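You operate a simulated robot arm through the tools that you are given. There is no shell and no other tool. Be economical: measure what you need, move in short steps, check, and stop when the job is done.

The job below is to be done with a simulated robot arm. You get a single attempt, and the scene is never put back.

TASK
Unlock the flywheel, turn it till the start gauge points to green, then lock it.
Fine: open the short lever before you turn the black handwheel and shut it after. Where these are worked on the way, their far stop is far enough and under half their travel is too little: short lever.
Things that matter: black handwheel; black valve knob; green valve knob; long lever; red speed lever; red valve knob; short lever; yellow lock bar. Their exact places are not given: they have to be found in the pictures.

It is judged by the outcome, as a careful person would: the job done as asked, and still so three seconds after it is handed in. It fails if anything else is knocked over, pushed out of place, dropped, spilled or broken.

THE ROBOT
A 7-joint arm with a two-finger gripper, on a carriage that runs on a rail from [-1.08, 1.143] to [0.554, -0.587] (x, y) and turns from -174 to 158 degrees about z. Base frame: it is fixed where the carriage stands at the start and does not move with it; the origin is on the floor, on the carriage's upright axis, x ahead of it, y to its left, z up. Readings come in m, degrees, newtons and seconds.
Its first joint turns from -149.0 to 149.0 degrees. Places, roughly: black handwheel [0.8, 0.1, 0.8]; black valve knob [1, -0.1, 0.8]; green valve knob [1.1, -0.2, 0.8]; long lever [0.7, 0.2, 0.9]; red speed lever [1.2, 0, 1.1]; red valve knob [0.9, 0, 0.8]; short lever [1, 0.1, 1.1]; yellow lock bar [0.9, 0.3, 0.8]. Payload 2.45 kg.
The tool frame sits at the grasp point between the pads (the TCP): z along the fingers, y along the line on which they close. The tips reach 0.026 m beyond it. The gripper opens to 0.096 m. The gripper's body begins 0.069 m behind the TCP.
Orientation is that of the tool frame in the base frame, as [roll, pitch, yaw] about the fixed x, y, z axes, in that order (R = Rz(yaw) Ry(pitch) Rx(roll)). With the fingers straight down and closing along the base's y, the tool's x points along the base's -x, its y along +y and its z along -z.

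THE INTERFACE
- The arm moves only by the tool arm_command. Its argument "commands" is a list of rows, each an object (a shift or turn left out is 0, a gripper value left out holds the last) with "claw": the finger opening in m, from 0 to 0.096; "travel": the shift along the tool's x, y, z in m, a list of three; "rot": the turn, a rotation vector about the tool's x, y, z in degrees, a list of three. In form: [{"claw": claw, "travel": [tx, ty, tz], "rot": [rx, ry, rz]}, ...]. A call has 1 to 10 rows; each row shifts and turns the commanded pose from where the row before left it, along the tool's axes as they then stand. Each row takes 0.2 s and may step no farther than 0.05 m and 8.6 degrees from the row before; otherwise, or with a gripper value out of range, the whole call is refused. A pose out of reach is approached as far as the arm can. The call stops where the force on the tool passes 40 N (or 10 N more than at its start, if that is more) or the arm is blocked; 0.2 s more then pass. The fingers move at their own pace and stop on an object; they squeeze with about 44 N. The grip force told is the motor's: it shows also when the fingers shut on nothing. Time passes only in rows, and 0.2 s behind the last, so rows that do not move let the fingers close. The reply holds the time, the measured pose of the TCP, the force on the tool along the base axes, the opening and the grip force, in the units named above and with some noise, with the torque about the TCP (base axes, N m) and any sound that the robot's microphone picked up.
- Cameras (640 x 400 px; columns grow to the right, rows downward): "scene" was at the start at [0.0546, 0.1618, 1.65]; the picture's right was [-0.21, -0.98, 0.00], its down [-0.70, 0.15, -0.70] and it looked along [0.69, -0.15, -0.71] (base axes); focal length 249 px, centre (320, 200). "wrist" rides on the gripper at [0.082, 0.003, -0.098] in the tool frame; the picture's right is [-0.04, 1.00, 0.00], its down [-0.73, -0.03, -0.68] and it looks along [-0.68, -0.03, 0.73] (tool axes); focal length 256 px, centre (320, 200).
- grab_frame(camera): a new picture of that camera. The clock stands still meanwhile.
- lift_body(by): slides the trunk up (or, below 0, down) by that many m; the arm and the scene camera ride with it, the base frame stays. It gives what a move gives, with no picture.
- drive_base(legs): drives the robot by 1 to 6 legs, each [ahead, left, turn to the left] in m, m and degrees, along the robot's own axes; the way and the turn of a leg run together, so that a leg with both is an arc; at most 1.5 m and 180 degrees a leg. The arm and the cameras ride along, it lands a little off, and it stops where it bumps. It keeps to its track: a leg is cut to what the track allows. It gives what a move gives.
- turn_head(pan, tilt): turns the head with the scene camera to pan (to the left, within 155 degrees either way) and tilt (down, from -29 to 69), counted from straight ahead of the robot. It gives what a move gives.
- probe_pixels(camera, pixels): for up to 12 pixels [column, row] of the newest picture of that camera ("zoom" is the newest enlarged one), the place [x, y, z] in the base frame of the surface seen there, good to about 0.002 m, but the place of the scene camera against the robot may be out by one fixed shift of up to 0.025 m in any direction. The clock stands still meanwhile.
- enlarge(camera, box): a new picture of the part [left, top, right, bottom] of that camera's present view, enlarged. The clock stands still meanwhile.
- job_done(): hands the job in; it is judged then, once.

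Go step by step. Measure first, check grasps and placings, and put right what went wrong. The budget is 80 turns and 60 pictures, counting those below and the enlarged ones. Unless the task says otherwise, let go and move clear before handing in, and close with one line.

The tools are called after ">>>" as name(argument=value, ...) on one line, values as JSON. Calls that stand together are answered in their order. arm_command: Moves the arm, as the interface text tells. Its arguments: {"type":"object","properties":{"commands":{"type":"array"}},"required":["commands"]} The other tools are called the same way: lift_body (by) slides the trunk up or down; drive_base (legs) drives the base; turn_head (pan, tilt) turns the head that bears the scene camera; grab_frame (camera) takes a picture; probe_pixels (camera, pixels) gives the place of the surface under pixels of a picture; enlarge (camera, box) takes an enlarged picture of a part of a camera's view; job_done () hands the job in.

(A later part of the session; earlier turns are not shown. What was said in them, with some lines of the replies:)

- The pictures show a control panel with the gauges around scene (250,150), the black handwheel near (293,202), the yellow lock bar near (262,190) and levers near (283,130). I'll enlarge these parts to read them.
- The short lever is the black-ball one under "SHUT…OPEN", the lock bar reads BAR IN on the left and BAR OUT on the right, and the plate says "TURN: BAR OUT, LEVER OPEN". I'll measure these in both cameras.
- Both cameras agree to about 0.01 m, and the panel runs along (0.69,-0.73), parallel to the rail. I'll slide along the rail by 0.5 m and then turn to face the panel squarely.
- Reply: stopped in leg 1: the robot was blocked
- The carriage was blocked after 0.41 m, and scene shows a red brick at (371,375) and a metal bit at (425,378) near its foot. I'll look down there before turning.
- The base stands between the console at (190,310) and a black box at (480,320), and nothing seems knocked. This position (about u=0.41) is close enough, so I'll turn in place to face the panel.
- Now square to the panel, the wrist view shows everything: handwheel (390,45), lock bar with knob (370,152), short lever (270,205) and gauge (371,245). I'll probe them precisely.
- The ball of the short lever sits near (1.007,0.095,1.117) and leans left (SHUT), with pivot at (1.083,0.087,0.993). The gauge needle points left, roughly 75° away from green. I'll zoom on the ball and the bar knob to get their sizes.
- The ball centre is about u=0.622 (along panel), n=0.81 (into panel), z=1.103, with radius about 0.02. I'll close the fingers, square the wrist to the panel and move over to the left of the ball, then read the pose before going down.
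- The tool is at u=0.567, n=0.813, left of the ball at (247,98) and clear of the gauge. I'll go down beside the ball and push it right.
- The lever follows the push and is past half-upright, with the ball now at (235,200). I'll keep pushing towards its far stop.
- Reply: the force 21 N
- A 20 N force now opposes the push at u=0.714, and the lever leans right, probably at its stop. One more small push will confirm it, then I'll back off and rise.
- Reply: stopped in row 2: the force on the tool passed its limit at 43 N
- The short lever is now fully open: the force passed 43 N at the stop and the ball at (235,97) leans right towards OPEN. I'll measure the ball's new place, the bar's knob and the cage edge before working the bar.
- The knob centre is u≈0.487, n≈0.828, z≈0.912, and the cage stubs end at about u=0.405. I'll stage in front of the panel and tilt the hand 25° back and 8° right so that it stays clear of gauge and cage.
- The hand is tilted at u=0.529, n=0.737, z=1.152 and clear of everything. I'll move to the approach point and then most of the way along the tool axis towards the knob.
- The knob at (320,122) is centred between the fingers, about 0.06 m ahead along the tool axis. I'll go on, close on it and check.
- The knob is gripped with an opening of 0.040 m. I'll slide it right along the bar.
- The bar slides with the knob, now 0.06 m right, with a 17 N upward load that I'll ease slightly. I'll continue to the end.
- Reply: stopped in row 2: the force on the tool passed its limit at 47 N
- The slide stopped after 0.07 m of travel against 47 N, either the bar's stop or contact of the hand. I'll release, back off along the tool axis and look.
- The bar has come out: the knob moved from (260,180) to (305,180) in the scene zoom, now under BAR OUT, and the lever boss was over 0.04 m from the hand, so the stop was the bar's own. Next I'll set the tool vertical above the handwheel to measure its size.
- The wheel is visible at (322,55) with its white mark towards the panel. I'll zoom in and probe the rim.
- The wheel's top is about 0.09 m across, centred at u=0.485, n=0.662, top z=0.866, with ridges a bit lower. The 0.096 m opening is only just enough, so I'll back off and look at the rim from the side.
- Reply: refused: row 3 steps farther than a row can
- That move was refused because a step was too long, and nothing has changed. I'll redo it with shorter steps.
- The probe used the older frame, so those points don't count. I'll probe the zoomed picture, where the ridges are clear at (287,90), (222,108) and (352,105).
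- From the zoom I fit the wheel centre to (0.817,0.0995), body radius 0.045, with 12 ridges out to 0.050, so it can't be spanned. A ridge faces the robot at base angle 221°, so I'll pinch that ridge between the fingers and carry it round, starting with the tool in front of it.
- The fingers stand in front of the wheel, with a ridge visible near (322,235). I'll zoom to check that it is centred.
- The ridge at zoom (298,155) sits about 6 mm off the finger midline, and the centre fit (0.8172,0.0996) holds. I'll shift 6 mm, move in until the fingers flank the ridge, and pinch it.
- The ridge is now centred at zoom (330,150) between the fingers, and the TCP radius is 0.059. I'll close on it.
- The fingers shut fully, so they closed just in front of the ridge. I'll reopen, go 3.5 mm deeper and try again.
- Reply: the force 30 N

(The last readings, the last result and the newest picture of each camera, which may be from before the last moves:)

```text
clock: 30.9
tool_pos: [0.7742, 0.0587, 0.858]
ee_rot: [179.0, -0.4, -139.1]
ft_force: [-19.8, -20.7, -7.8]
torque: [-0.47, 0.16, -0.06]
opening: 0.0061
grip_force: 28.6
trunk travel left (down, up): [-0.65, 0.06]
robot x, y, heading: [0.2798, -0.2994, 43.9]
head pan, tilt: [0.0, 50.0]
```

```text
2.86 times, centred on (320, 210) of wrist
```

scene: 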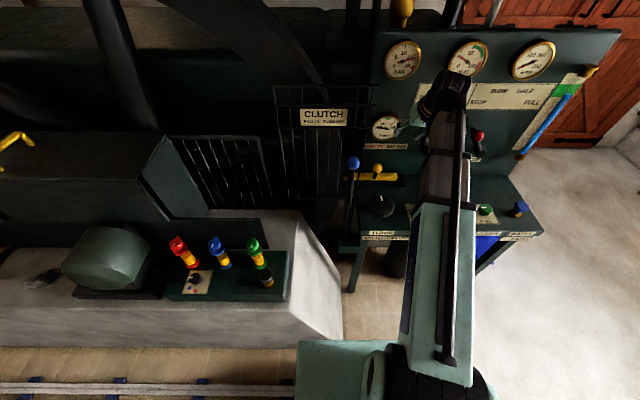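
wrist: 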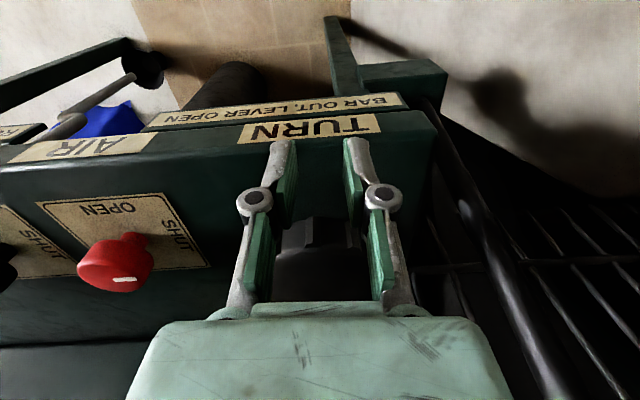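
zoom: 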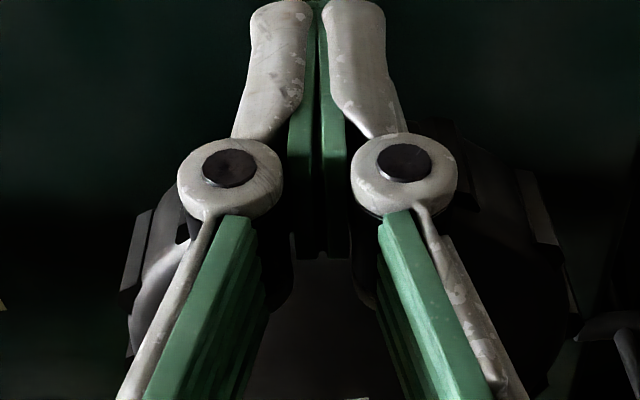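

Contact now: 29 N radial and an opening of 6 mm, so the fingers seem to hold the ridge's tip, pressed inward. I'll try turning about the wheel centre by 20° clockwise (seen from above) and look at the gauge.

>>> arm_command(commands=[{"travel": [-0.0002, 0.0049, 0], "rot": [0, 0, 5]}, {"travel": [-0.0002, 0.0049, 0], "rot": [0, 0, 5]}, {"travel": [-0.0002, 0.0049, 0], "rot": [0, 0, 5]}, {"travel": [-0.0002, 0.0049, 0], "rot": [0, 0, 5]}, {}])

>>> enlarge(camera="scene", box=[340, 90, 450, 220])

```text
clock: 31.9
tool_pos: [0.7625, 0.0754, 0.8584]
ee_rot: [179.2, -1.2, -158.6]
ft_force: [-7.6, -2.4, -3.3]
torque: [-0.05, 0.0, 0.02]
opening: 0.0
grip_force: 28.3
trunk travel left (down, up): [-0.65, 0.06]
robot x, y, heading: [0.2833, -0.2991, 44.1]
head pan, tilt: [0.0, 50.0]
stopped in row 5: the force on the tool passed its limit at 42 N (the readings are from after the stop); the commanded pose is now the measured one
```

```text
3.08 times, centred on (395, 155) of scene
```

zoom: 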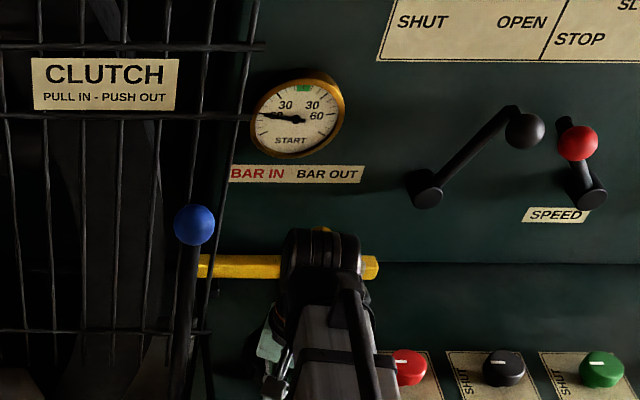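

The opening went back to 0 and the gauge looks unchanged, so the ridge slipped. I'll check the wheel's mark in the wrist view.

>>> grab_frame(camera="wrist")

```text
19 pictures are left
```

wrist: 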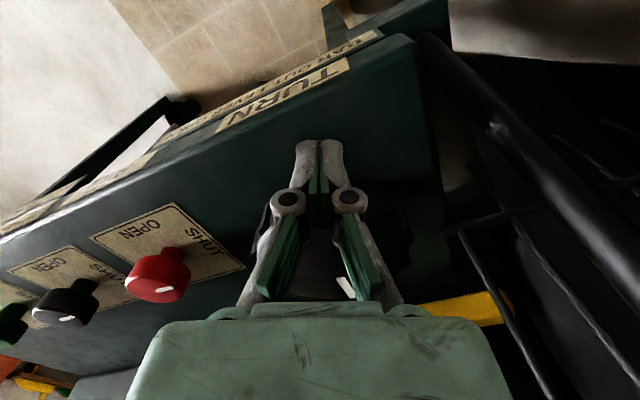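

The wheel's white mark is at (345,287), so I'll probe it to tell whether the wheel turned.

>>> probe_pixels(camera="wrist", pixels=[[340, 280], [346, 288], [351, 296], [322, 270], [258, 230], [405, 240]])

```text
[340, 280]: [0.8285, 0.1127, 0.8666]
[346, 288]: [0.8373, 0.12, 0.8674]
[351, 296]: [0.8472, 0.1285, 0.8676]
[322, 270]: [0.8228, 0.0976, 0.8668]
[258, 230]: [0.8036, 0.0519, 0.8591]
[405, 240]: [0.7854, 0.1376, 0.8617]
```

The mark's direction is unchanged within a few degrees, so the wheel did not turn. Next I'll try a diametral grip with the fingers at full opening dropping into opposite gaps between ridges (axis at base angle 116°/296°). First I'll hover above the centre.

>>> arm_command(commands=[{"travel": [0.02, 0, 0]}, {"claw": 0.096, "travel": [0, 0, -0.045]}, {"travel": [0, 0, -0.03]}, {"rot": [0, 0, -4.9]}, {"travel": [-0.04, 0.004, 0]}, {"travel": [-0.0395, 0.005, 0]}, {}, {}])

```text
clock: 33.7
tool_pos: [0.816, 0.1126, 0.93]
ee_rot: [179.1, -1.0, -153.7]
ft_force: [-0.2, 0.9, -0.5]
torque: [0.0, 0.0, 0.03]
opening: 0.0962
grip_force: 0.1
trunk travel left (down, up): [-0.65, 0.06]
robot x, y, heading: [0.2821, -0.296, 44.0]
head pan, tilt: [0.0, 50.0]
```

The TCP is 13 mm off centre, so I'll correct it by (+0.0047, -0.0122) in tool axes and then take a picture.

>>> arm_command(commands=[{"travel": [0.0047, -0.0122, 0]}, {"travel": [0, 0, 0.03]}, {}])

>>> grab_frame(camera="wrist")

```text
clock: 34.5
tool_pos: [0.8152, 0.0996, 0.9006]
ee_rot: [179.2, -1.1, -153.8]
ft_force: [-0.6, 0.1, -0.7]
torque: [-0.01, 0.02, -0.01]
opening: 0.0961
grip_force: 0.0
trunk travel left (down, up): [-0.65, 0.06]
robot x, y, heading: [0.2843, -0.3036, 44.1]
head pan, tilt: [0.0, 50.0]
```

```text
18 pictures are left
```

wrist: 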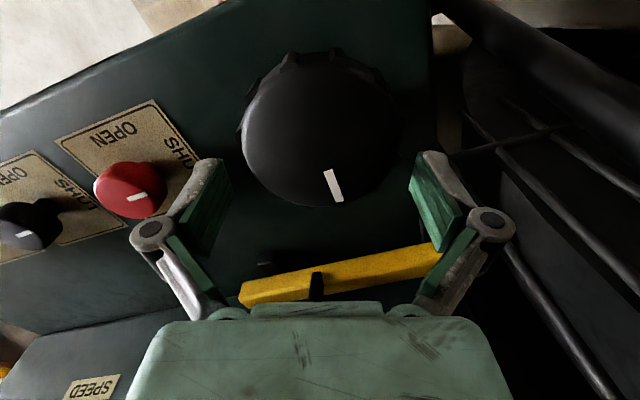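

The wheel (columns 242–402) is centred between the fingers (mid column 322). I'll lower slowly to see whether the fingers drop over the rim.

>>> arm_command(commands=[{"travel": [-0.001, -0.0005, 0.008]}, {"travel": [0, 0, 0.006]}, {"travel": [0, 0, 0.005]}, {"travel": [0, 0, 0.005]}, {"travel": [0, 0, 0.005]}, {"travel": [0, 0, 0.005]}, {}])

```text
clock: 36.1
tool_pos: [0.8151, 0.1009, 0.8711]
ee_rot: [178.8, -0.8, -153.7]
ft_force: [1.2, 14.6, 27.0]
torque: [1.16, 0.5, 0.01]
opening: 0.0969
grip_force: 0.1
trunk travel left (down, up): [-0.65, 0.06]
robot x, y, heading: [0.28, -0.3018, 44.0]
head pan, tilt: [0.0, 50.0]
```

The fingers have come down to about tip height 0.845 with 27 N up and 15 N sideways, so the +y finger is rubbing. I'll shift 1.5 mm that way and close.

>>> arm_command(commands=[{"travel": [0, 0.0015, 0]}, {}, {"travel": [0, 0, 0.003]}, {"claw": 0.0}, {}, {}])

```text
clock: 36.9
tool_pos: [0.8147, 0.0998, 0.8711]
ee_rot: [179.0, -0.7, -153.7]
ft_force: [-1.8, -1.3, 17.0]
torque: [0.41, 0.26, 0.02]
opening: 0.0968
grip_force: 0.4
trunk travel left (down, up): [-0.65, 0.06]
robot x, y, heading: [0.2824, -0.2988, 43.9]
head pan, tilt: [0.0, 50.0]
stopped in row 3: the force on the tool passed its limit at 44 N (the readings are from after the stop); the commanded pose is now the measured one
```

Lateral force is gone and it stopped on a vertical limit at the same height. I'll close the fingers here and see if they hold.

>>> arm_command(commands=[{"claw": 0.0}, {}, {}])

>>> enlarge(camera="wrist", box=[180, 60, 460, 260])

```text
clock: 37.3
tool_pos: [0.8163, 0.0986, 0.876]
ee_rot: [178.8, -0.2, -153.9]
ft_force: [4.9, -7.6, 57.7]
torque: [0.45, 0.34, -0.04]
opening: 0.087
grip_force: 45.0
trunk travel left (down, up): [-0.65, 0.06]
robot x, y, heading: [0.2853, -0.3025, 43.9]
head pan, tilt: [0.0, 50.0]
stopped in row 1: the force on the tool passed its limit at 47 N (the readings are from after the stop); the commanded pose is now the measured one
```

```text
2.00 times, centred on (320, 160) of wrist
```

zoom: 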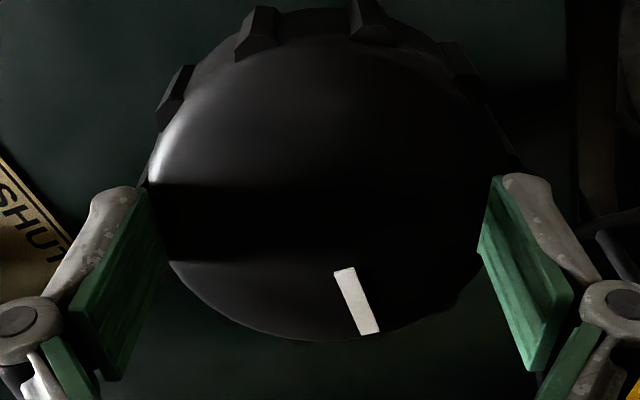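

The fingers hold the wheel between ridges with an opening of 0.087 m and 45 N grip, with an upward push. I'll let it settle a moment and turn 15° clockwise as a test.

>>> arm_command(commands=[{}, {"rot": [0, 0, 5]}, {"rot": [0, 0, 5]}, {"rot": [0, 0, 5]}, {}])

>>> grab_frame(camera="wrist")

>>> enlarge(camera="scene", box=[365, 105, 405, 145])

```text
clock: 37.7
tool_pos: [0.8165, 0.0974, 0.881]
ee_rot: [179.0, 0.2, -153.9]
ft_force: [0.4, -5.3, 74.3]
torque: [-0.56, -0.68, -0.05]
opening: 0.0806
grip_force: 45.0
trunk travel left (down, up): [-0.65, 0.06]
robot x, y, heading: [0.2821, -0.3, 43.9]
head pan, tilt: [0.0, 50.0]
stopped in row 1: the force on the tool passed its limit at 70 N (the readings are from after the stop); the commanded pose is now the measured one
```

```text
16 pictures are left
```

wrist: 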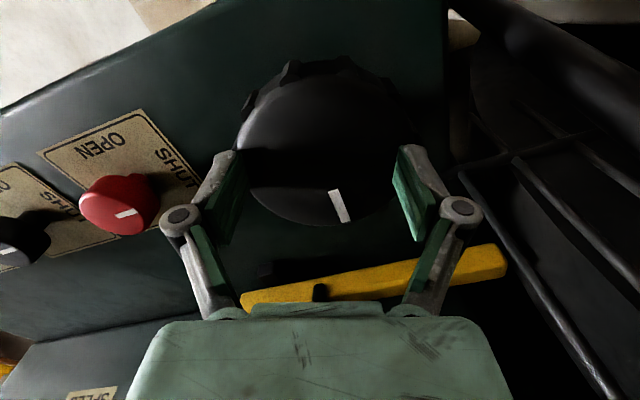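

```text
10.00 times, centred on (385, 125) of scene
```

zoom: 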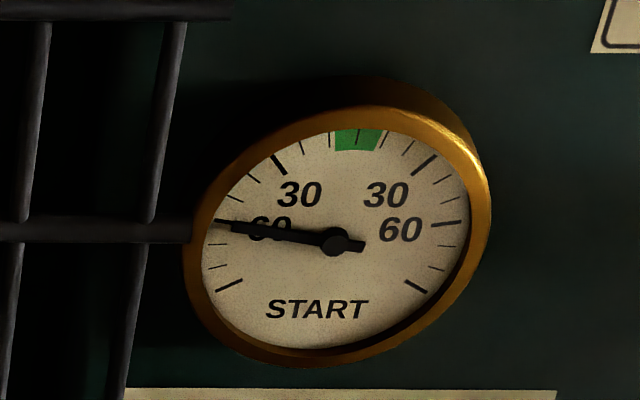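

The fingers slide up off the domed rim (opening 0.081, 74 N upward), and the gauge stays near 60 on the left. I'll give up the diametral grip and instead straddle one ridge loosely, deeper and lower, and push its flank round, starting on the ridge at 251°.

>>> arm_command(commands=[{"claw": 0.096}, {"travel": [0, 0, -0.035]}, {"travel": [0, 0, -0.025], "rot": [0, 0, -7.5]}, {"rot": [0, 0, -7.5]}, {"rot": [0, 0, -7.5]}, {"rot": [0, 0, -7.5]}, {"rot": [0, 0, -7.5]}, {"rot": [0, 0, -7.6]}, {"claw": 0.018, "travel": [0.042, 0, 0]}, {"travel": [0.041, 0, 0]}])

```text
clock: 39.9
tool_pos: [0.7896, 0.0192, 0.9333]
ee_rot: [179.1, 0.4, -108.7]
ft_force: [-0.2, 1.0, -0.3]
torque: [-0.02, 0.02, 0.03]
opening: 0.0181
grip_force: 0.1
trunk travel left (down, up): [-0.65, 0.06]
robot x, y, heading: [0.2835, -0.2976, 43.8]
head pan, tilt: [0.0, 50.0]
```

The tool is at the planned standoff on the 251° radius. I'll lower it to z≈0.852 and check the alignment with the ridge.

>>> arm_command(commands=[{"travel": [0, 0, 0.04]}, {"travel": [0, 0, 0.041]}, {}])

>>> enlarge(camera="wrist", box=[250, 170, 390, 310])

```text
clock: 40.7
tool_pos: [0.7877, 0.0199, 0.8505]
ee_rot: [179.1, 0.3, -108.7]
ft_force: [0.2, 0.2, 0.4]
torque: [-0.01, -0.01, 0.03]
opening: 0.0185
grip_force: 0.1
trunk travel left (down, up): [-0.65, 0.06]
robot x, y, heading: [0.2829, -0.2988, 44.2]
head pan, tilt: [0.0, 50.0]
```

```text
2.86 times, centred on (320, 240) of wrist
```

zoom: 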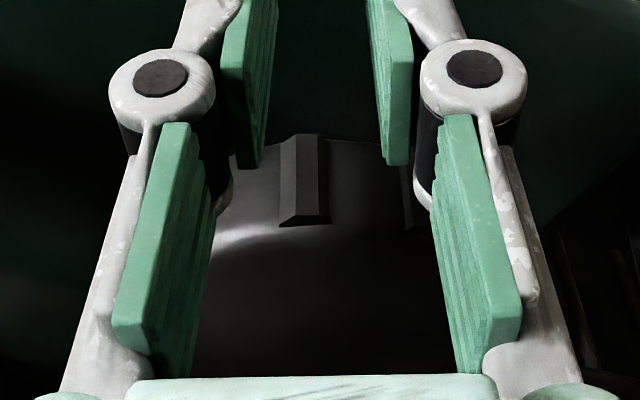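

The ridge at zoom (303,180) is about 3–4 mm left of the finger midline. I'll shift over, move in to radius 0.054 and check the force.

>>> arm_command(commands=[{"travel": [0, -0.0035, 0]}, {"travel": [-0.012, 0, 0]}, {"travel": [-0.01, 0, 0]}, {"travel": [-0.005, 0, 0]}, {"travel": [-0.004, 0, 0]}, {}])

>>> enlarge(camera="wrist", box=[250, 140, 390, 280])

```text
clock: 42.1
tool_pos: [0.8014, 0.0431, 0.8523]
ee_rot: [178.9, -0.3, -108.8]
ft_force: [-3.3, -6.2, -0.9]
torque: [-0.07, -0.01, 0.1]
opening: 0.0183
grip_force: 0.2
trunk travel left (down, up): [-0.65, 0.06]
robot x, y, heading: [0.2825, -0.3006, 44.0]
head pan, tilt: [0.0, 50.0]
stopped in row 6: the force on the tool passed its limit at 41 N (the readings are from after the stop); the commanded pose is now the measured one
```

```text
2.86 times, centred on (320, 210) of wrist
```

zoom: 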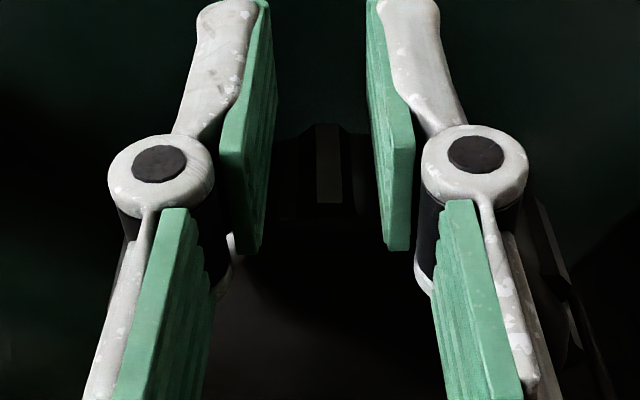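

The fingers touched at radius 0.0587, probably on the neighbouring ridges, with the ridge now at zoom (328,150). I'll narrow to 0.012, nudge in and sweep 30° clockwise about the centre.

>>> arm_command(commands=[{"claw": 0.012, "travel": [0.0005, 0.001, 0]}, {"travel": [-0.0025, 0, 0]}, {"travel": [-0.0002, 0.005, 0], "rot": [0, 0, 5]}, {"travel": [-0.0002, 0.005, 0], "rot": [0, 0, 5]}, {"travel": [-0.0002, 0.005, 0], "rot": [0, 0, 5]}, {"travel": [-0.0002, 0.005, 0], "rot": [0, 0, 5]}, {"travel": [-0.0002, 0.005, 0], "rot": [0, 0, 5]}, {"travel": [-0.0002, 0.005, 0], "rot": [0, 0, 5]}])

>>> grab_frame(camera="wrist")

```text
clock: 43.7
tool_pos: [0.7777, 0.0551, 0.8516]
ee_rot: [179.0, -1.2, -133.3]
ft_force: [-2.9, -3.9, -0.4]
torque: [0.03, -0.03, 0.03]
opening: 0.0107
grip_force: 0.0
trunk travel left (down, up): [-0.65, 0.06]
robot x, y, heading: [0.2767, -0.2981, 44.1]
head pan, tilt: [0.0, 50.0]
stopped in row 8: the force on the tool passed its limit at 41 N (the readings are from after the stop); the commanded pose is now the measured one
```

```text
12 pictures are left
```

wrist: 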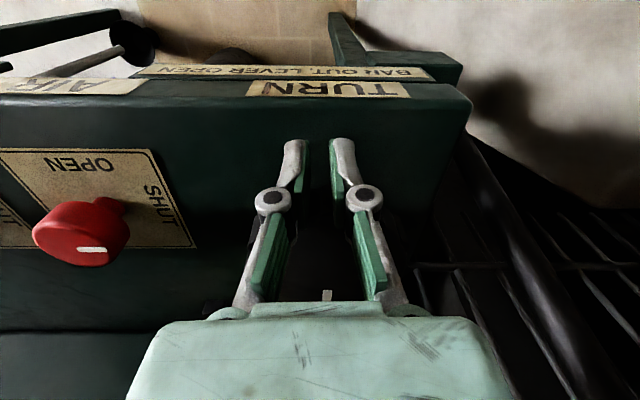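

It ran about 25° before stopping at 41 N. I'll probe the mark at (327,295) and the rim to see whether the wheel followed.

>>> probe_pixels(camera="wrist", pixels=[[327, 291], [327, 298], [323, 295], [320, 270], [252, 235], [320, 240], [312, 240], [330, 240], [395, 250]])

```text
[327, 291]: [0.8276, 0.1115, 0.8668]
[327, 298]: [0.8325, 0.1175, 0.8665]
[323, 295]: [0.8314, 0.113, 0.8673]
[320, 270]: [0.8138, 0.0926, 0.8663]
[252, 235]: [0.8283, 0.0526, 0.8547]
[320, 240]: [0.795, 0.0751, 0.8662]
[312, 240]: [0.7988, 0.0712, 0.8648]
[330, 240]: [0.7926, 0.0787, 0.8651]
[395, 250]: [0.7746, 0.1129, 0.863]
```

The mark's inner end is still at (0.828,0.112), so the wheel did not move and the finger skipped over the ridge. The geometry suggests gripping on a chord: closing axis through a ridge pair (yaw -138.7°), offset 0.018 m from the centre, so the pads (half-opening 0.048) clear the ridge tips and lock between two ridges. I'll set that up above the wheel.

>>> arm_command(commands=[{"travel": [0.03, 0, 0]}, {"claw": 0.096, "travel": [0, 0, -0.045]}, {"travel": [0, 0, -0.035]}, {"rot": [0, 0, 5.4]}, {"travel": [-0.035, 0.005, 0]}, {"travel": [-0.0359, 0.0051, 0]}, {}])

```text
clock: 45.3
tool_pos: [0.8072, 0.0916, 0.9288]
ee_rot: [179.2, -1.3, -138.8]
ft_force: [-0.2, 0.6, 0.7]
torque: [0.0, 0.02, -0.01]
opening: 0.0959
grip_force: 0.0
trunk travel left (down, up): [-0.65, 0.06]
robot x, y, heading: [0.2816, -0.2989, 43.8]
head pan, tilt: [0.0, 50.0]
```

It needs 5 mm outward, and the tilt a small correction; then I'll lower over the rim in small steps.

>>> arm_command(commands=[{"travel": [0.0052, -0.0006, 0], "rot": [0.8, -1.3, 0]}, {}, {"travel": [0, 0, 0.03]}, {"travel": [0, 0, 0.012]}, {"travel": [0, 0, 0.008]}, {"travel": [0, 0, 0.008]}, {"travel": [0, 0, 0.008]}, {"travel": [0, 0, 0.006]}, {}])

```text
clock: 47.3
tool_pos: [0.7999, 0.0863, 0.8577]
ee_rot: [179.9, -0.1, -138.8]
ft_force: [-17.8, 11.2, 10.2]
torque: [0.44, 0.31, 0.43]
opening: 0.0962
grip_force: 0.2
trunk travel left (down, up): [-0.65, 0.06]
robot x, y, heading: [0.2854, -0.2956, 43.8]
head pan, tilt: [0.0, 50.0]
```

The fingers dropped over the rim to z=0.858. A 20 N side force shows the grip is about 2 mm off, so I'll ease that way and close.

>>> arm_command(commands=[{"travel": [0, 0.002, 0]}, {"claw": 0.0}, {}, {}])

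```text
clock: 48.3
tool_pos: [0.801, 0.0876, 0.8578]
ee_rot: [-179.9, 0.1, -138.8]
ft_force: [-11.2, 5.7, 17.1]
torque: [0.11, 0.84, 0.56]
opening: 0.096
grip_force: 45.4
trunk travel left (down, up): [-0.65, 0.06]
robot x, y, heading: [0.2855, -0.2994, 44.1]
head pan, tilt: [0.0, 50.0]
```

The fingers grip solidly at an opening of 0.096 m with 45 N. I'll try a 15° clockwise turn about the wheel centre.

>>> arm_command(commands=[{"travel": [-0.0001, 0.0016, 0], "rot": [0, 0, 5]}, {"travel": [-0.0001, 0.0016, 0], "rot": [0, 0, 5]}, {"travel": [-0.0001, 0.0016, 0], "rot": [0, 0, 5]}, {}])

>>> enlarge(camera="wrist", box=[180, 60, 460, 310])

```text
clock: 49.0
tool_pos: [0.7926, 0.0881, 0.8578]
ee_rot: [179.9, -0.7, -149.6]
ft_force: [-7.7, -2.2, 12.4]
torque: [0.15, 0.54, 0.16]
opening: 0.0923
grip_force: 45.2
trunk travel left (down, up): [-0.65, 0.06]
robot x, y, heading: [0.2833, -0.3011, 43.8]
head pan, tilt: [0.0, 50.0]
stopped in row 3: the force on the tool passed its limit at 42 N (the readings are from after the stop); the commanded pose is now the measured one
```

```text
1.60 times, centred on (320, 185) of wrist
```

zoom: 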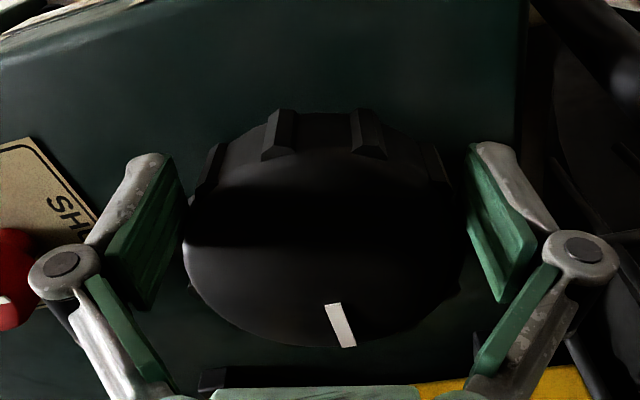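

It stopped at 42 N after about 11°, with the opening down to 0.092. I'll probe the mark and the ridges for the wheel's angle.

>>> probe_pixels(camera="zoom", pixels=[[333, 306], [340, 325], [348, 345], [280, 118], [365, 118], [278, 135], [370, 140], [212, 160], [435, 160]])

```text
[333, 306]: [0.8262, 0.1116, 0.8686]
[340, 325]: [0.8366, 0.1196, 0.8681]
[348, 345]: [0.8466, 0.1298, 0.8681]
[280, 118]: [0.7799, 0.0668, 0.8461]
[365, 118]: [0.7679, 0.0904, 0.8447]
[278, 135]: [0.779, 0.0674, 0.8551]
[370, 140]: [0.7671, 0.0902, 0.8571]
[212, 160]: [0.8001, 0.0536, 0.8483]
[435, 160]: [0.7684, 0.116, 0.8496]
```

The mark and ridges are exactly where they were, so the wheel didn't yield clockwise. I'll re-centre, grip again and try counter-clockwise.

>>> arm_command(commands=[{"claw": 0.096}, {}, {"travel": [-0.0047, -0.003, 0], "rot": [0, 0, -5.4]}, {"travel": [-0.0047, -0.003, 0], "rot": [0, 0, -5.4]}, {}, {"claw": 0.0}, {}, {}])

```text
clock: 50.4
tool_pos: [0.8014, 0.0876, 0.8568]
ee_rot: [179.8, -1.2, -138.7]
ft_force: [-5.4, -2.3, 3.5]
torque: [0.23, 0.32, 0.07]
opening: 0.0959
grip_force: 44.4
trunk travel left (down, up): [-0.65, 0.06]
robot x, y, heading: [0.2821, -0.3012, 43.9]
head pan, tilt: [0.0, 50.0]
stopped in row 7: the force on the tool passed its limit at 41 N (the readings are from after the stop); the commanded pose is now the measured one
```

>>> arm_command(commands=[{"travel": [-0.0001, -0.0016, 0], "rot": [0, 0, -5]}, {"travel": [-0.0001, -0.0016, 0], "rot": [0, 0, -5]}, {"travel": [-0.0001, -0.0016, 0], "rot": [0, 0, -5]}, {}])

>>> grab_frame(camera="wrist")

```text
clock: 51.4
tool_pos: [0.8049, 0.0823, 0.8565]
ee_rot: [179.5, -1.1, -123.8]
ft_force: [-13.7, -5.0, 7.4]
torque: [-1.11, -0.19, 0.23]
opening: 0.0957
grip_force: 44.9
trunk travel left (down, up): [-0.65, 0.06]
robot x, y, heading: [0.2811, -0.3001, 44.0]
head pan, tilt: [0.0, 50.0]
```

```text
10 pictures are left
```

wrist: 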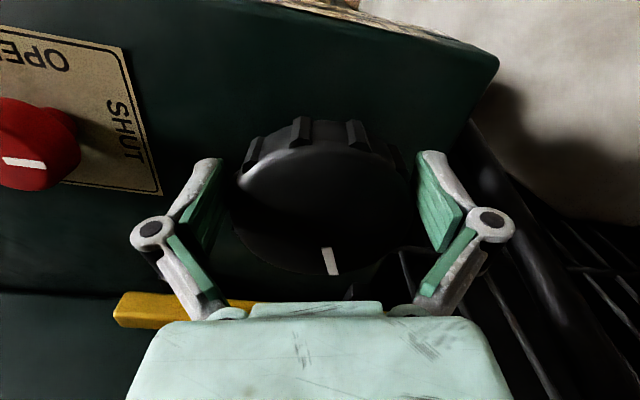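

The full 15° ran without a stop and the mark moved with the tool (330,260). I'll probe it to confirm.

>>> probe_pixels(camera="wrist", pixels=[[326, 250], [334, 272], [300, 128], [355, 132]])

>>> enlarge(camera="scene", box=[365, 105, 405, 145])

```text
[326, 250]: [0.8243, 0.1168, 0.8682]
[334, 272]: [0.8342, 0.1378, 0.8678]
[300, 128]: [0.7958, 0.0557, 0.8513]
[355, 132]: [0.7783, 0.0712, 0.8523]
```

```text
10.00 times, centred on (385, 125) of scene
```

zoom: 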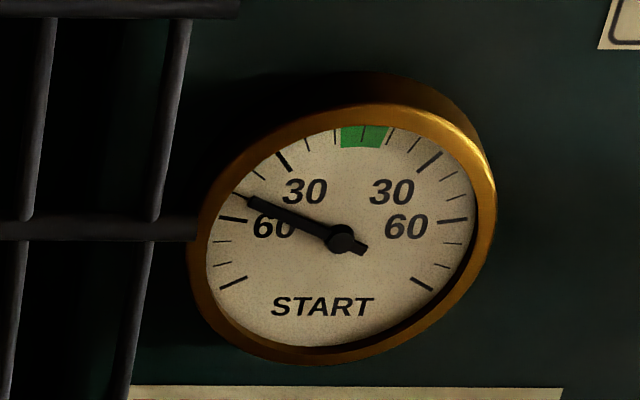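

The wheel has turned about 18° counter-clockwise and the needle went from about 60 to about 50 on the left, so roughly 80° more are needed. I'll continue 45°.

>>> arm_command(commands=[{"travel": [-0.0002, -0.0026, 0], "rot": [0, 0, -7.5]}, {"travel": [-0.0002, -0.0026, 0], "rot": [0, 0, -7.5]}, {"travel": [-0.0002, -0.0026, 0], "rot": [0, 0, -7.5]}, {"travel": [-0.0002, -0.0026, 0], "rot": [0, 0, -7.5]}, {"travel": [-0.0002, -0.0026, 0], "rot": [0, 0, -7.5]}, {"travel": [-0.0002, -0.0026, 0], "rot": [0, 0, -7.5]}, {}])

```text
clock: 53.0
tool_pos: [0.8232, 0.0784, 0.8557]
ee_rot: [179.0, -0.4, -78.6]
ft_force: [5.8, -16.0, 15.4]
torque: [-0.39, -0.2, 0.01]
opening: 0.0956
grip_force: 45.0
trunk travel left (down, up): [-0.65, 0.06]
robot x, y, heading: [0.2859, -0.2993, 44.2]
head pan, tilt: [0.0, 50.0]
```

The whole 45° ran with no stop and the grip stayed at 0.0956 m. I'll read the gauge.

>>> enlarge(camera="scene", box=[365, 105, 405, 145])

```text
10.00 times, centred on (385, 125) of scene
```

zoom: 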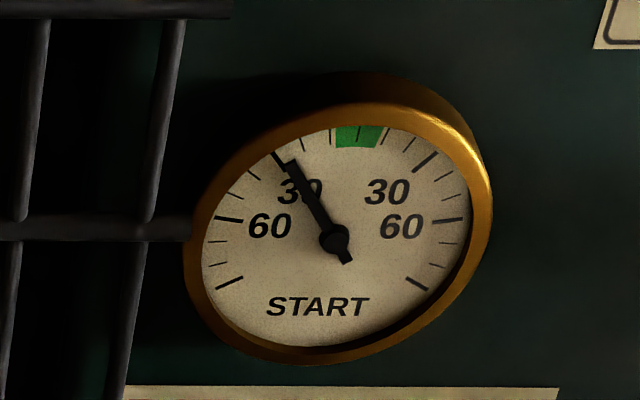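

The needle is now at about 30 on the left, which gives about half a unit per degree of wheel. About 57° more should reach the centre of green.

>>> arm_command(commands=[{"travel": [-0.0002, -0.0028, 0], "rot": [0, 0, -7.5]}, {"travel": [-0.0002, -0.0028, 0], "rot": [0, 0, -7.5]}, {"travel": [-0.0002, -0.0028, 0], "rot": [0, 0, -7.5]}, {"travel": [-0.0002, -0.0028, 0], "rot": [0, 0, -7.5]}, {"travel": [-0.0002, -0.0028, 0], "rot": [0, 0, -7.5]}, {"travel": [-0.0002, -0.0028, 0], "rot": [0, 0, -7.5]}, {"travel": [-0.0002, -0.0028, 0], "rot": [0, 0, -7.5]}, {"travel": [-0.0001, -0.001, 0], "rot": [0, 0, -3]}, {}])

>>> enlarge(camera="scene", box=[365, 105, 405, 145])

```text
clock: 55.0
tool_pos: [0.839, 0.0927, 0.8535]
ee_rot: [179.1, 0.4, -23.2]
ft_force: [36.4, -7.1, 12.9]
torque: [-0.9, -0.22, -0.12]
opening: 0.0957
grip_force: 45.1
trunk travel left (down, up): [-0.65, 0.06]
robot x, y, heading: [0.2811, -0.3027, 44.0]
head pan, tilt: [0.0, 50.0]
```

```text
10.00 times, centred on (385, 125) of scene
```

zoom: 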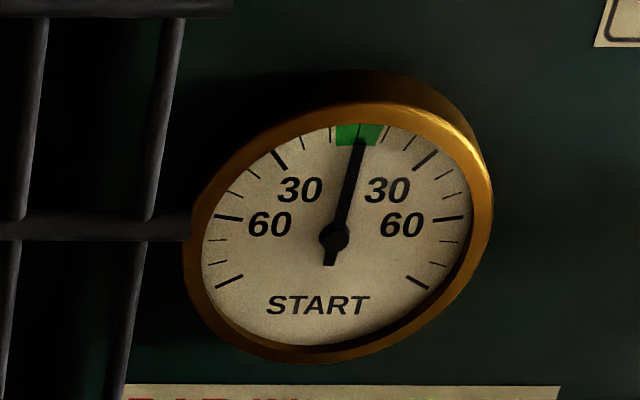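

The needle points into green, just right of its centre at (362,130). I'll ease the side load, open and lift straight up, and then check the gauge again.

>>> arm_command(commands=[{"travel": [0.003, 0, 0]}, {}, {"claw": 0.096}, {}, {"travel": [0, 0, -0.01]}, {"travel": [0, 0, -0.03]}, {"travel": [0, 0, -0.045]}, {"travel": [0, 0, -0.045]}, {}])

>>> enlarge(camera="scene", box=[355, 95, 415, 185])

```text
clock: 57.0
tool_pos: [0.8389, 0.0926, 0.9835]
ee_rot: [178.9, 0.8, -23.4]
ft_force: [-0.4, -0.1, 0.1]
torque: [-0.01, -0.01, -0.01]
opening: 0.0956
grip_force: 0.0
trunk travel left (down, up): [-0.65, 0.06]
robot x, y, heading: [0.2829, -0.2968, 44.1]
head pan, tilt: [0.0, 50.0]
```

```text
4.44 times, centred on (385, 140) of scene
```

zoom: 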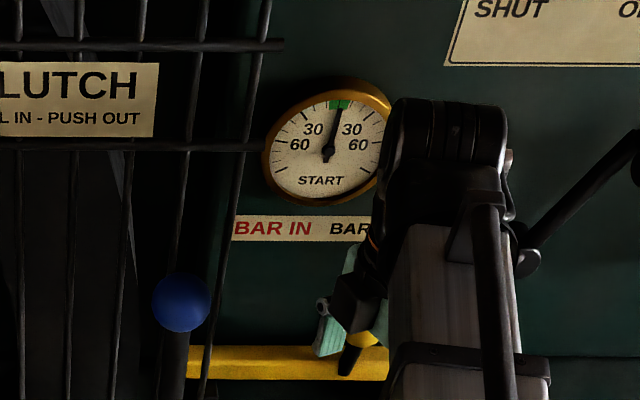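

The needle stays in green after release. Next I'll raise the hand and turn the wrist back to face the panel, in two calls, before pushing the bar back in.

>>> arm_command(commands=[{"claw": 0.065, "travel": [0, 0, -0.05]}, {"travel": [0, 0, -0.05]}, {"rot": [0, 0, 8.5]}, {"rot": [0, 0, 8.5]}, {"rot": [0, 0, 8.5]}, {"rot": [0, 0, 8.5]}, {"rot": [0, 0, 8.5]}, {"rot": [0, 0, 8.5]}, {"rot": [0, 0, 8.5]}, {"rot": [0, 0, 8.5]}])

>>> arm_command(commands=[{"rot": [0, 0, 8.5]}, {"rot": [0, 0, 8.5]}, {"rot": [0, 0, 8.5]}, {"rot": [0, 0, 8.5]}, {"rot": [0, 0, 8.5]}, {"rot": [0, 0, 2.8]}, {}])

```text
clock: 59.2
tool_pos: [0.8432, 0.0947, 1.0842]
ee_rot: [179.0, -0.6, -91.4]
ft_force: [0.5, 1.1, 0.3]
torque: [-0.02, 0.0, 0.01]
opening: 0.0649
grip_force: 0.1
trunk travel left (down, up): [-0.65, 0.06]
robot x, y, heading: [0.2831, -0.3, 43.9]
head pan, tilt: [0.0, 50.0]
```

```text
clock: 60.8
tool_pos: [0.8431, 0.0937, 1.0846]
ee_rot: [179.7, -1.1, -136.8]
ft_force: [0.2, 0.3, 0.3]
torque: [-0.04, -0.05, 0.02]
opening: 0.0646
grip_force: 0.1
trunk travel left (down, up): [-0.65, 0.06]
robot x, y, heading: [0.2842, -0.2993, 43.9]
head pan, tilt: [0.0, 50.0]
```

The wrist faces the panel again at yaw -136.8. I'll tilt it as before and go to the approach point in front of the knob.

>>> arm_command(commands=[{"rot": [-8, 0, 0]}, {"rot": [0, -8.5, 0]}, {"rot": [0, -8.5, 0]}, {"rot": [0, -8.5, 0]}, {"travel": [-0.0172, -0.0182, 0.0247]}, {"travel": [-0.0172, -0.0182, 0.0247]}, {"travel": [-0.0172, -0.0182, 0.0247]}, {"travel": [-0.0172, -0.0182, 0.0247]}, {}])

>>> grab_frame(camera="wrist")

```text
clock: 62.8
tool_pos: [0.9614, 0.121, 1.0123]
ee_rot: [170.9, 24.1, -140.5]
ft_force: [-0.7, 0.0, -0.5]
torque: [0.04, 0.0, -0.01]
opening: 0.0652
grip_force: 0.0
trunk travel left (down, up): [-0.65, 0.06]
robot x, y, heading: [0.2821, -0.2951, 44.0]
head pan, tilt: [0.0, 50.0]
```

```text
5 pictures are left
```

wrist: 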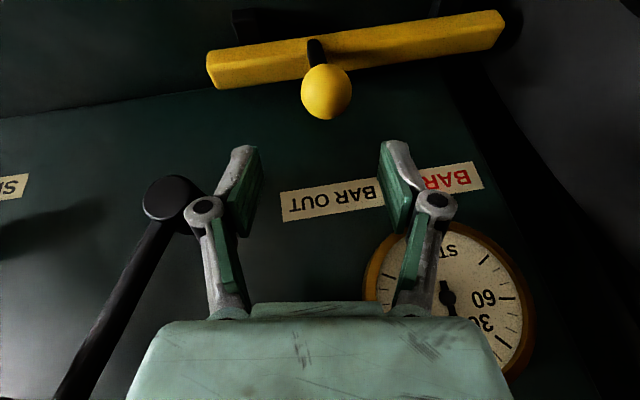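

The view matches the earlier release pose, with the knob at (326,92). I'll move in, grip it and begin sliding left.

>>> arm_command(commands=[{"travel": [0, 0.001, 0.035]}, {"travel": [0, 0.001, 0.035]}, {"travel": [0.001, 0.001, 0.02]}, {"travel": [0, 0, 0.018]}, {"claw": 0.0}, {}, {}])

```text
clock: 64.4
tool_pos: [0.9822, 0.1648, 0.9168]
ee_rot: [171.0, 24.1, -140.4]
ft_force: [-9.2, 12.5, 3.0]
torque: [0.45, -0.06, 0.01]
opening: 0.0406
grip_force: 45.2
trunk travel left (down, up): [-0.65, 0.06]
robot x, y, heading: [0.2812, -0.2984, 44.1]
head pan, tilt: [0.0, 50.0]
```

The knob is gripped (0.0406 m). I'll slide it 0.075 m left until it stops.

>>> arm_command(commands=[{"travel": [0.0009, 0.0149, 0.0019]}, {"travel": [0.0009, 0.0149, 0.0019]}, {"travel": [0.0009, 0.0149, 0.0019]}, {"travel": [0.0009, 0.0149, 0.0019]}, {"travel": [0.0005, 0.008, 0.001]}, {"travel": [0.0005, 0.008, 0.001]}, {}])

```text
clock: 66.0
tool_pos: [0.9328, 0.2156, 0.9154]
ee_rot: [171.0, 24.1, -140.5]
ft_force: [19.6, -1.5, -1.8]
torque: [-0.92, 0.47, 0.31]
opening: 0.0403
grip_force: 45.0
trunk travel left (down, up): [-0.65, 0.06]
robot x, y, heading: [0.2832, -0.2974, 44.2]
head pan, tilt: [0.0, 50.0]
```

The knob is back at (0.9328,0.2156), exactly its starting place. One more small push will confirm the stop.

>>> arm_command(commands=[{"travel": [0.0004, 0.006, 0.0008]}, {"travel": [0.0004, 0.006, 0.0008]}, {}])

>>> arm_command(commands=[{"claw": 0.065}, {}, {"travel": [0, 0, -0.03]}, {"travel": [0, 0, -0.045]}, {"travel": [0, 0, -0.045]}, {"travel": [0, 0, -0.045]}, {}])

```text
clock: 66.5
tool_pos: [0.9316, 0.2152, 0.9161]
ee_rot: [171.6, 24.2, -140.7]
ft_force: [7.4, -2.2, -4.2]
torque: [-0.52, -0.43, -0.29]
opening: 0.0401
grip_force: 45.4
trunk travel left (down, up): [-0.65, 0.06]
robot x, y, heading: [0.2833, -0.2972, 43.8]
head pan, tilt: [0.0, 50.0]
stopped in row 2: the force on the tool passed its limit at 44 N (the readings are from after the stop); the commanded pose is now the measured one
```

```text
clock: 68.1
tool_pos: [0.8909, 0.1577, 1.0662]
ee_rot: [171.5, 24.2, -140.6]
ft_force: [-0.1, 0.6, -0.5]
torque: [-0.02, -0.02, 0.01]
opening: 0.065
grip_force: 0.1
trunk travel left (down, up): [-0.65, 0.06]
robot x, y, heading: [0.2801, -0.3011, 44.1]
head pan, tilt: [0.0, 50.0]
```

The bar is locked, confirmed by 44 N at its inner stop, and it is released. Now I'll rise, set the hand upright again and go towards the short lever.

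>>> arm_command(commands=[{"claw": 0.048, "travel": [-0.0067, 0.0052, -0.0379]}, {"travel": [-0.0067, 0.0052, -0.0379]}, {"travel": [-0.0067, 0.0052, -0.0379]}, {"travel": [-0.0067, 0.0052, -0.0379]}, {"rot": [0, 8.1, 0]}, {"rot": [0, 8.1, 0]}, {"rot": [0, 8.0, 0]}, {"rot": [8.3, 0, 0]}, {}])

```text
clock: 70.1
tool_pos: [0.8653, 0.1303, 1.2172]
ee_rot: [-179.4, 0.1, -137.1]
ft_force: [-1.2, 0.5, -0.1]
torque: [-0.01, -0.03, 0.0]
opening: 0.048
grip_force: 0.0
trunk travel left (down, up): [-0.65, 0.06]
robot x, y, heading: [0.2852, -0.2979, 43.8]
head pan, tilt: [0.0, 50.0]
```

Upright at u=0.500, n=0.719, z=1.217. I'll move over to above the ball at u≈0.745, n≈0.812 and take a picture.

>>> arm_command(commands=[{"travel": [0, -0.049, 0]}, {"travel": [0, -0.049, 0]}, {"travel": [0, -0.049, 0]}, {"travel": [0, -0.049, 0]}, {"travel": [0, -0.049, 0]}, {"travel": [-0.0467, 0, 0]}, {"travel": [-0.0467, 0, 0]}, {}])

>>> grab_frame(camera="wrist")

```text
clock: 71.9
tool_pos: [1.101, 0.011, 1.222]
ee_rot: [-179.4, 0.1, -137.2]
ft_force: [-0.5, -0.8, -0.4]
torque: [-0.01, -0.02, -0.03]
opening: 0.0481
grip_force: 0.0
trunk travel left (down, up): [-0.65, 0.06]
robot x, y, heading: [0.2838, -0.3014, 44.0]
head pan, tilt: [0.0, 50.0]
```

```text
4 pictures are left
```

wrist: 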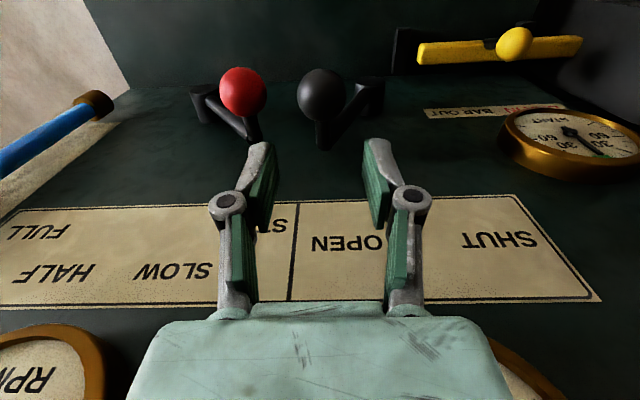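

The ball at (322,95) is centred under the fingers and the red ball sits at (243,92). I'll probe both edges to make sure the right finger fits between them.

>>> probe_pixels(camera="wrist", pixels=[[301, 95], [322, 95], [343, 95], [322, 75], [263, 92], [243, 92], [322, 115]])

```text
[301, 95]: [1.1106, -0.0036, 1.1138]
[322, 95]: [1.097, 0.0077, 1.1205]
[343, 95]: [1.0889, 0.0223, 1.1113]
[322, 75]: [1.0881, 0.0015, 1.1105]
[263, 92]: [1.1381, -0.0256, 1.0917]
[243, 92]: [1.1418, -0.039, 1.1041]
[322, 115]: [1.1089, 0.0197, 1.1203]
```

The gap runs from u=0.767 to 0.795 and the right finger will take 0.772–0.782, so it fits. I'll go down and push left to the SHUT side.

>>> arm_command(commands=[{"travel": [-0.002, 0, 0.045]}, {"travel": [0, 0, 0.04]}, {"travel": [0, 0, 0.024]}, {"travel": [0, 0.015, 0]}, {"travel": [0, 0.018, 0]}, {"travel": [0, 0.018, 0]}, {"travel": [0, 0.018, 0]}, {"travel": [0, 0.018, 0]}, {"travel": [0, 0.018, 0]}, {"travel": [0, 0.015, 0]}])

```text
clock: 74.1
tool_pos: [1.0201, 0.1038, 1.1102]
ee_rot: [-179.5, 0.2, -137.1]
ft_force: [0.1, -0.6, 0.0]
torque: [-0.01, -0.03, 0.0]
opening: 0.0481
grip_force: 0.1
trunk travel left (down, up): [-0.65, 0.06]
robot x, y, heading: [0.2851, -0.2971, 44.0]
head pan, tilt: [0.0, 50.0]
```

The tool is at u=0.625 with no resistance yet. I'll push on gently to the stop.

>>> arm_command(commands=[{"travel": [0, 0.006, 0]}, {"travel": [0, 0.006, 0]}, {"travel": [0, 0.006, 0]}, {"travel": [0, 0.006, 0]}, {}])

>>> grab_frame(camera="wrist")

```text
clock: 75.5
tool_pos: [1.0138, 0.1116, 1.1072]
ee_rot: [-178.9, 0.2, -137.7]
ft_force: [17.6, -10.6, -0.5]
torque: [-0.03, -0.16, 0.23]
opening: 0.0613
grip_force: 9.9
trunk travel left (down, up): [-0.65, 0.06]
robot x, y, heading: [0.2786, -0.2998, 43.6]
head pan, tilt: [0.0, 50.0]
stopped in row 5: the force on the tool passed its limit at 40 N (the readings are from after the stop); the commanded pose is now the measured one
```

```text
3 pictures are left
```

wrist: 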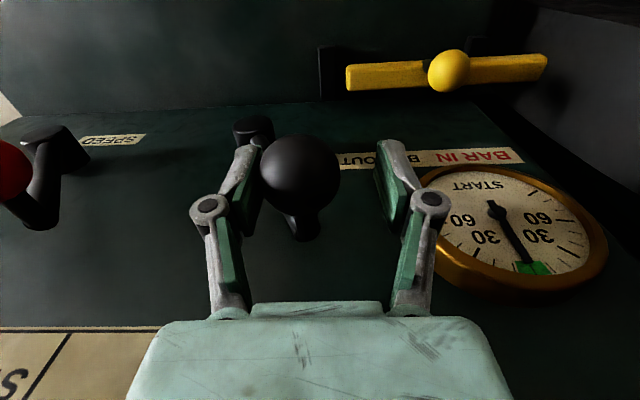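

The lever is at its SHUT stop with 40 N, the bar is in, and the needle points into green at (528,265). I'll release, rise and take a final look.

>>> arm_command(commands=[{"claw": 0.07}, {}, {"travel": [0, 0, -0.03]}, {"travel": [0, 0, -0.04]}, {"travel": [0, 0, -0.04]}, {"travel": [0.04, 0, 0]}, {"travel": [0.045, 0, 0]}, {"travel": [0.045, 0, 0]}, {}])

>>> grab_frame(camera="wrist")

>>> enlarge(camera="scene", box=[365, 105, 405, 145])

```text
clock: 77.5
tool_pos: [0.9083, 0.0296, 1.216]
ee_rot: [-179.1, 0.0, -137.4]
ft_force: [-0.1, -0.2, -0.6]
torque: [-0.02, 0.01, -0.02]
opening: 0.07
grip_force: 0.2
trunk travel left (down, up): [-0.65, 0.06]
robot x, y, heading: [0.2846, -0.2956, 43.9]
head pan, tilt: [0.0, 50.0]
```

```text
2 pictures are left
```

wrist: 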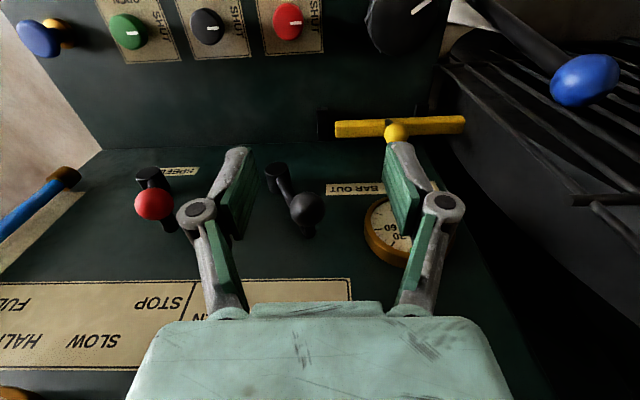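

```text
10.00 times, centred on (385, 125) of scene
```

zoom: 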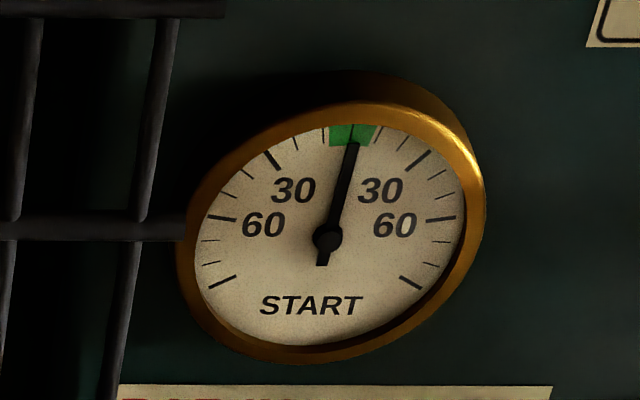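

The needle points into green at (353,140), the lock bar is back in, the short lever leans to SHUT, the other controls look unmoved and the hand is clear. I'm handing the job in.

>>> job_done()

```text
The job is handed in.
```

The flywheel was unlocked, turned until the start gauge pointed to green with the short lever open, then locked again with the short lever shut.
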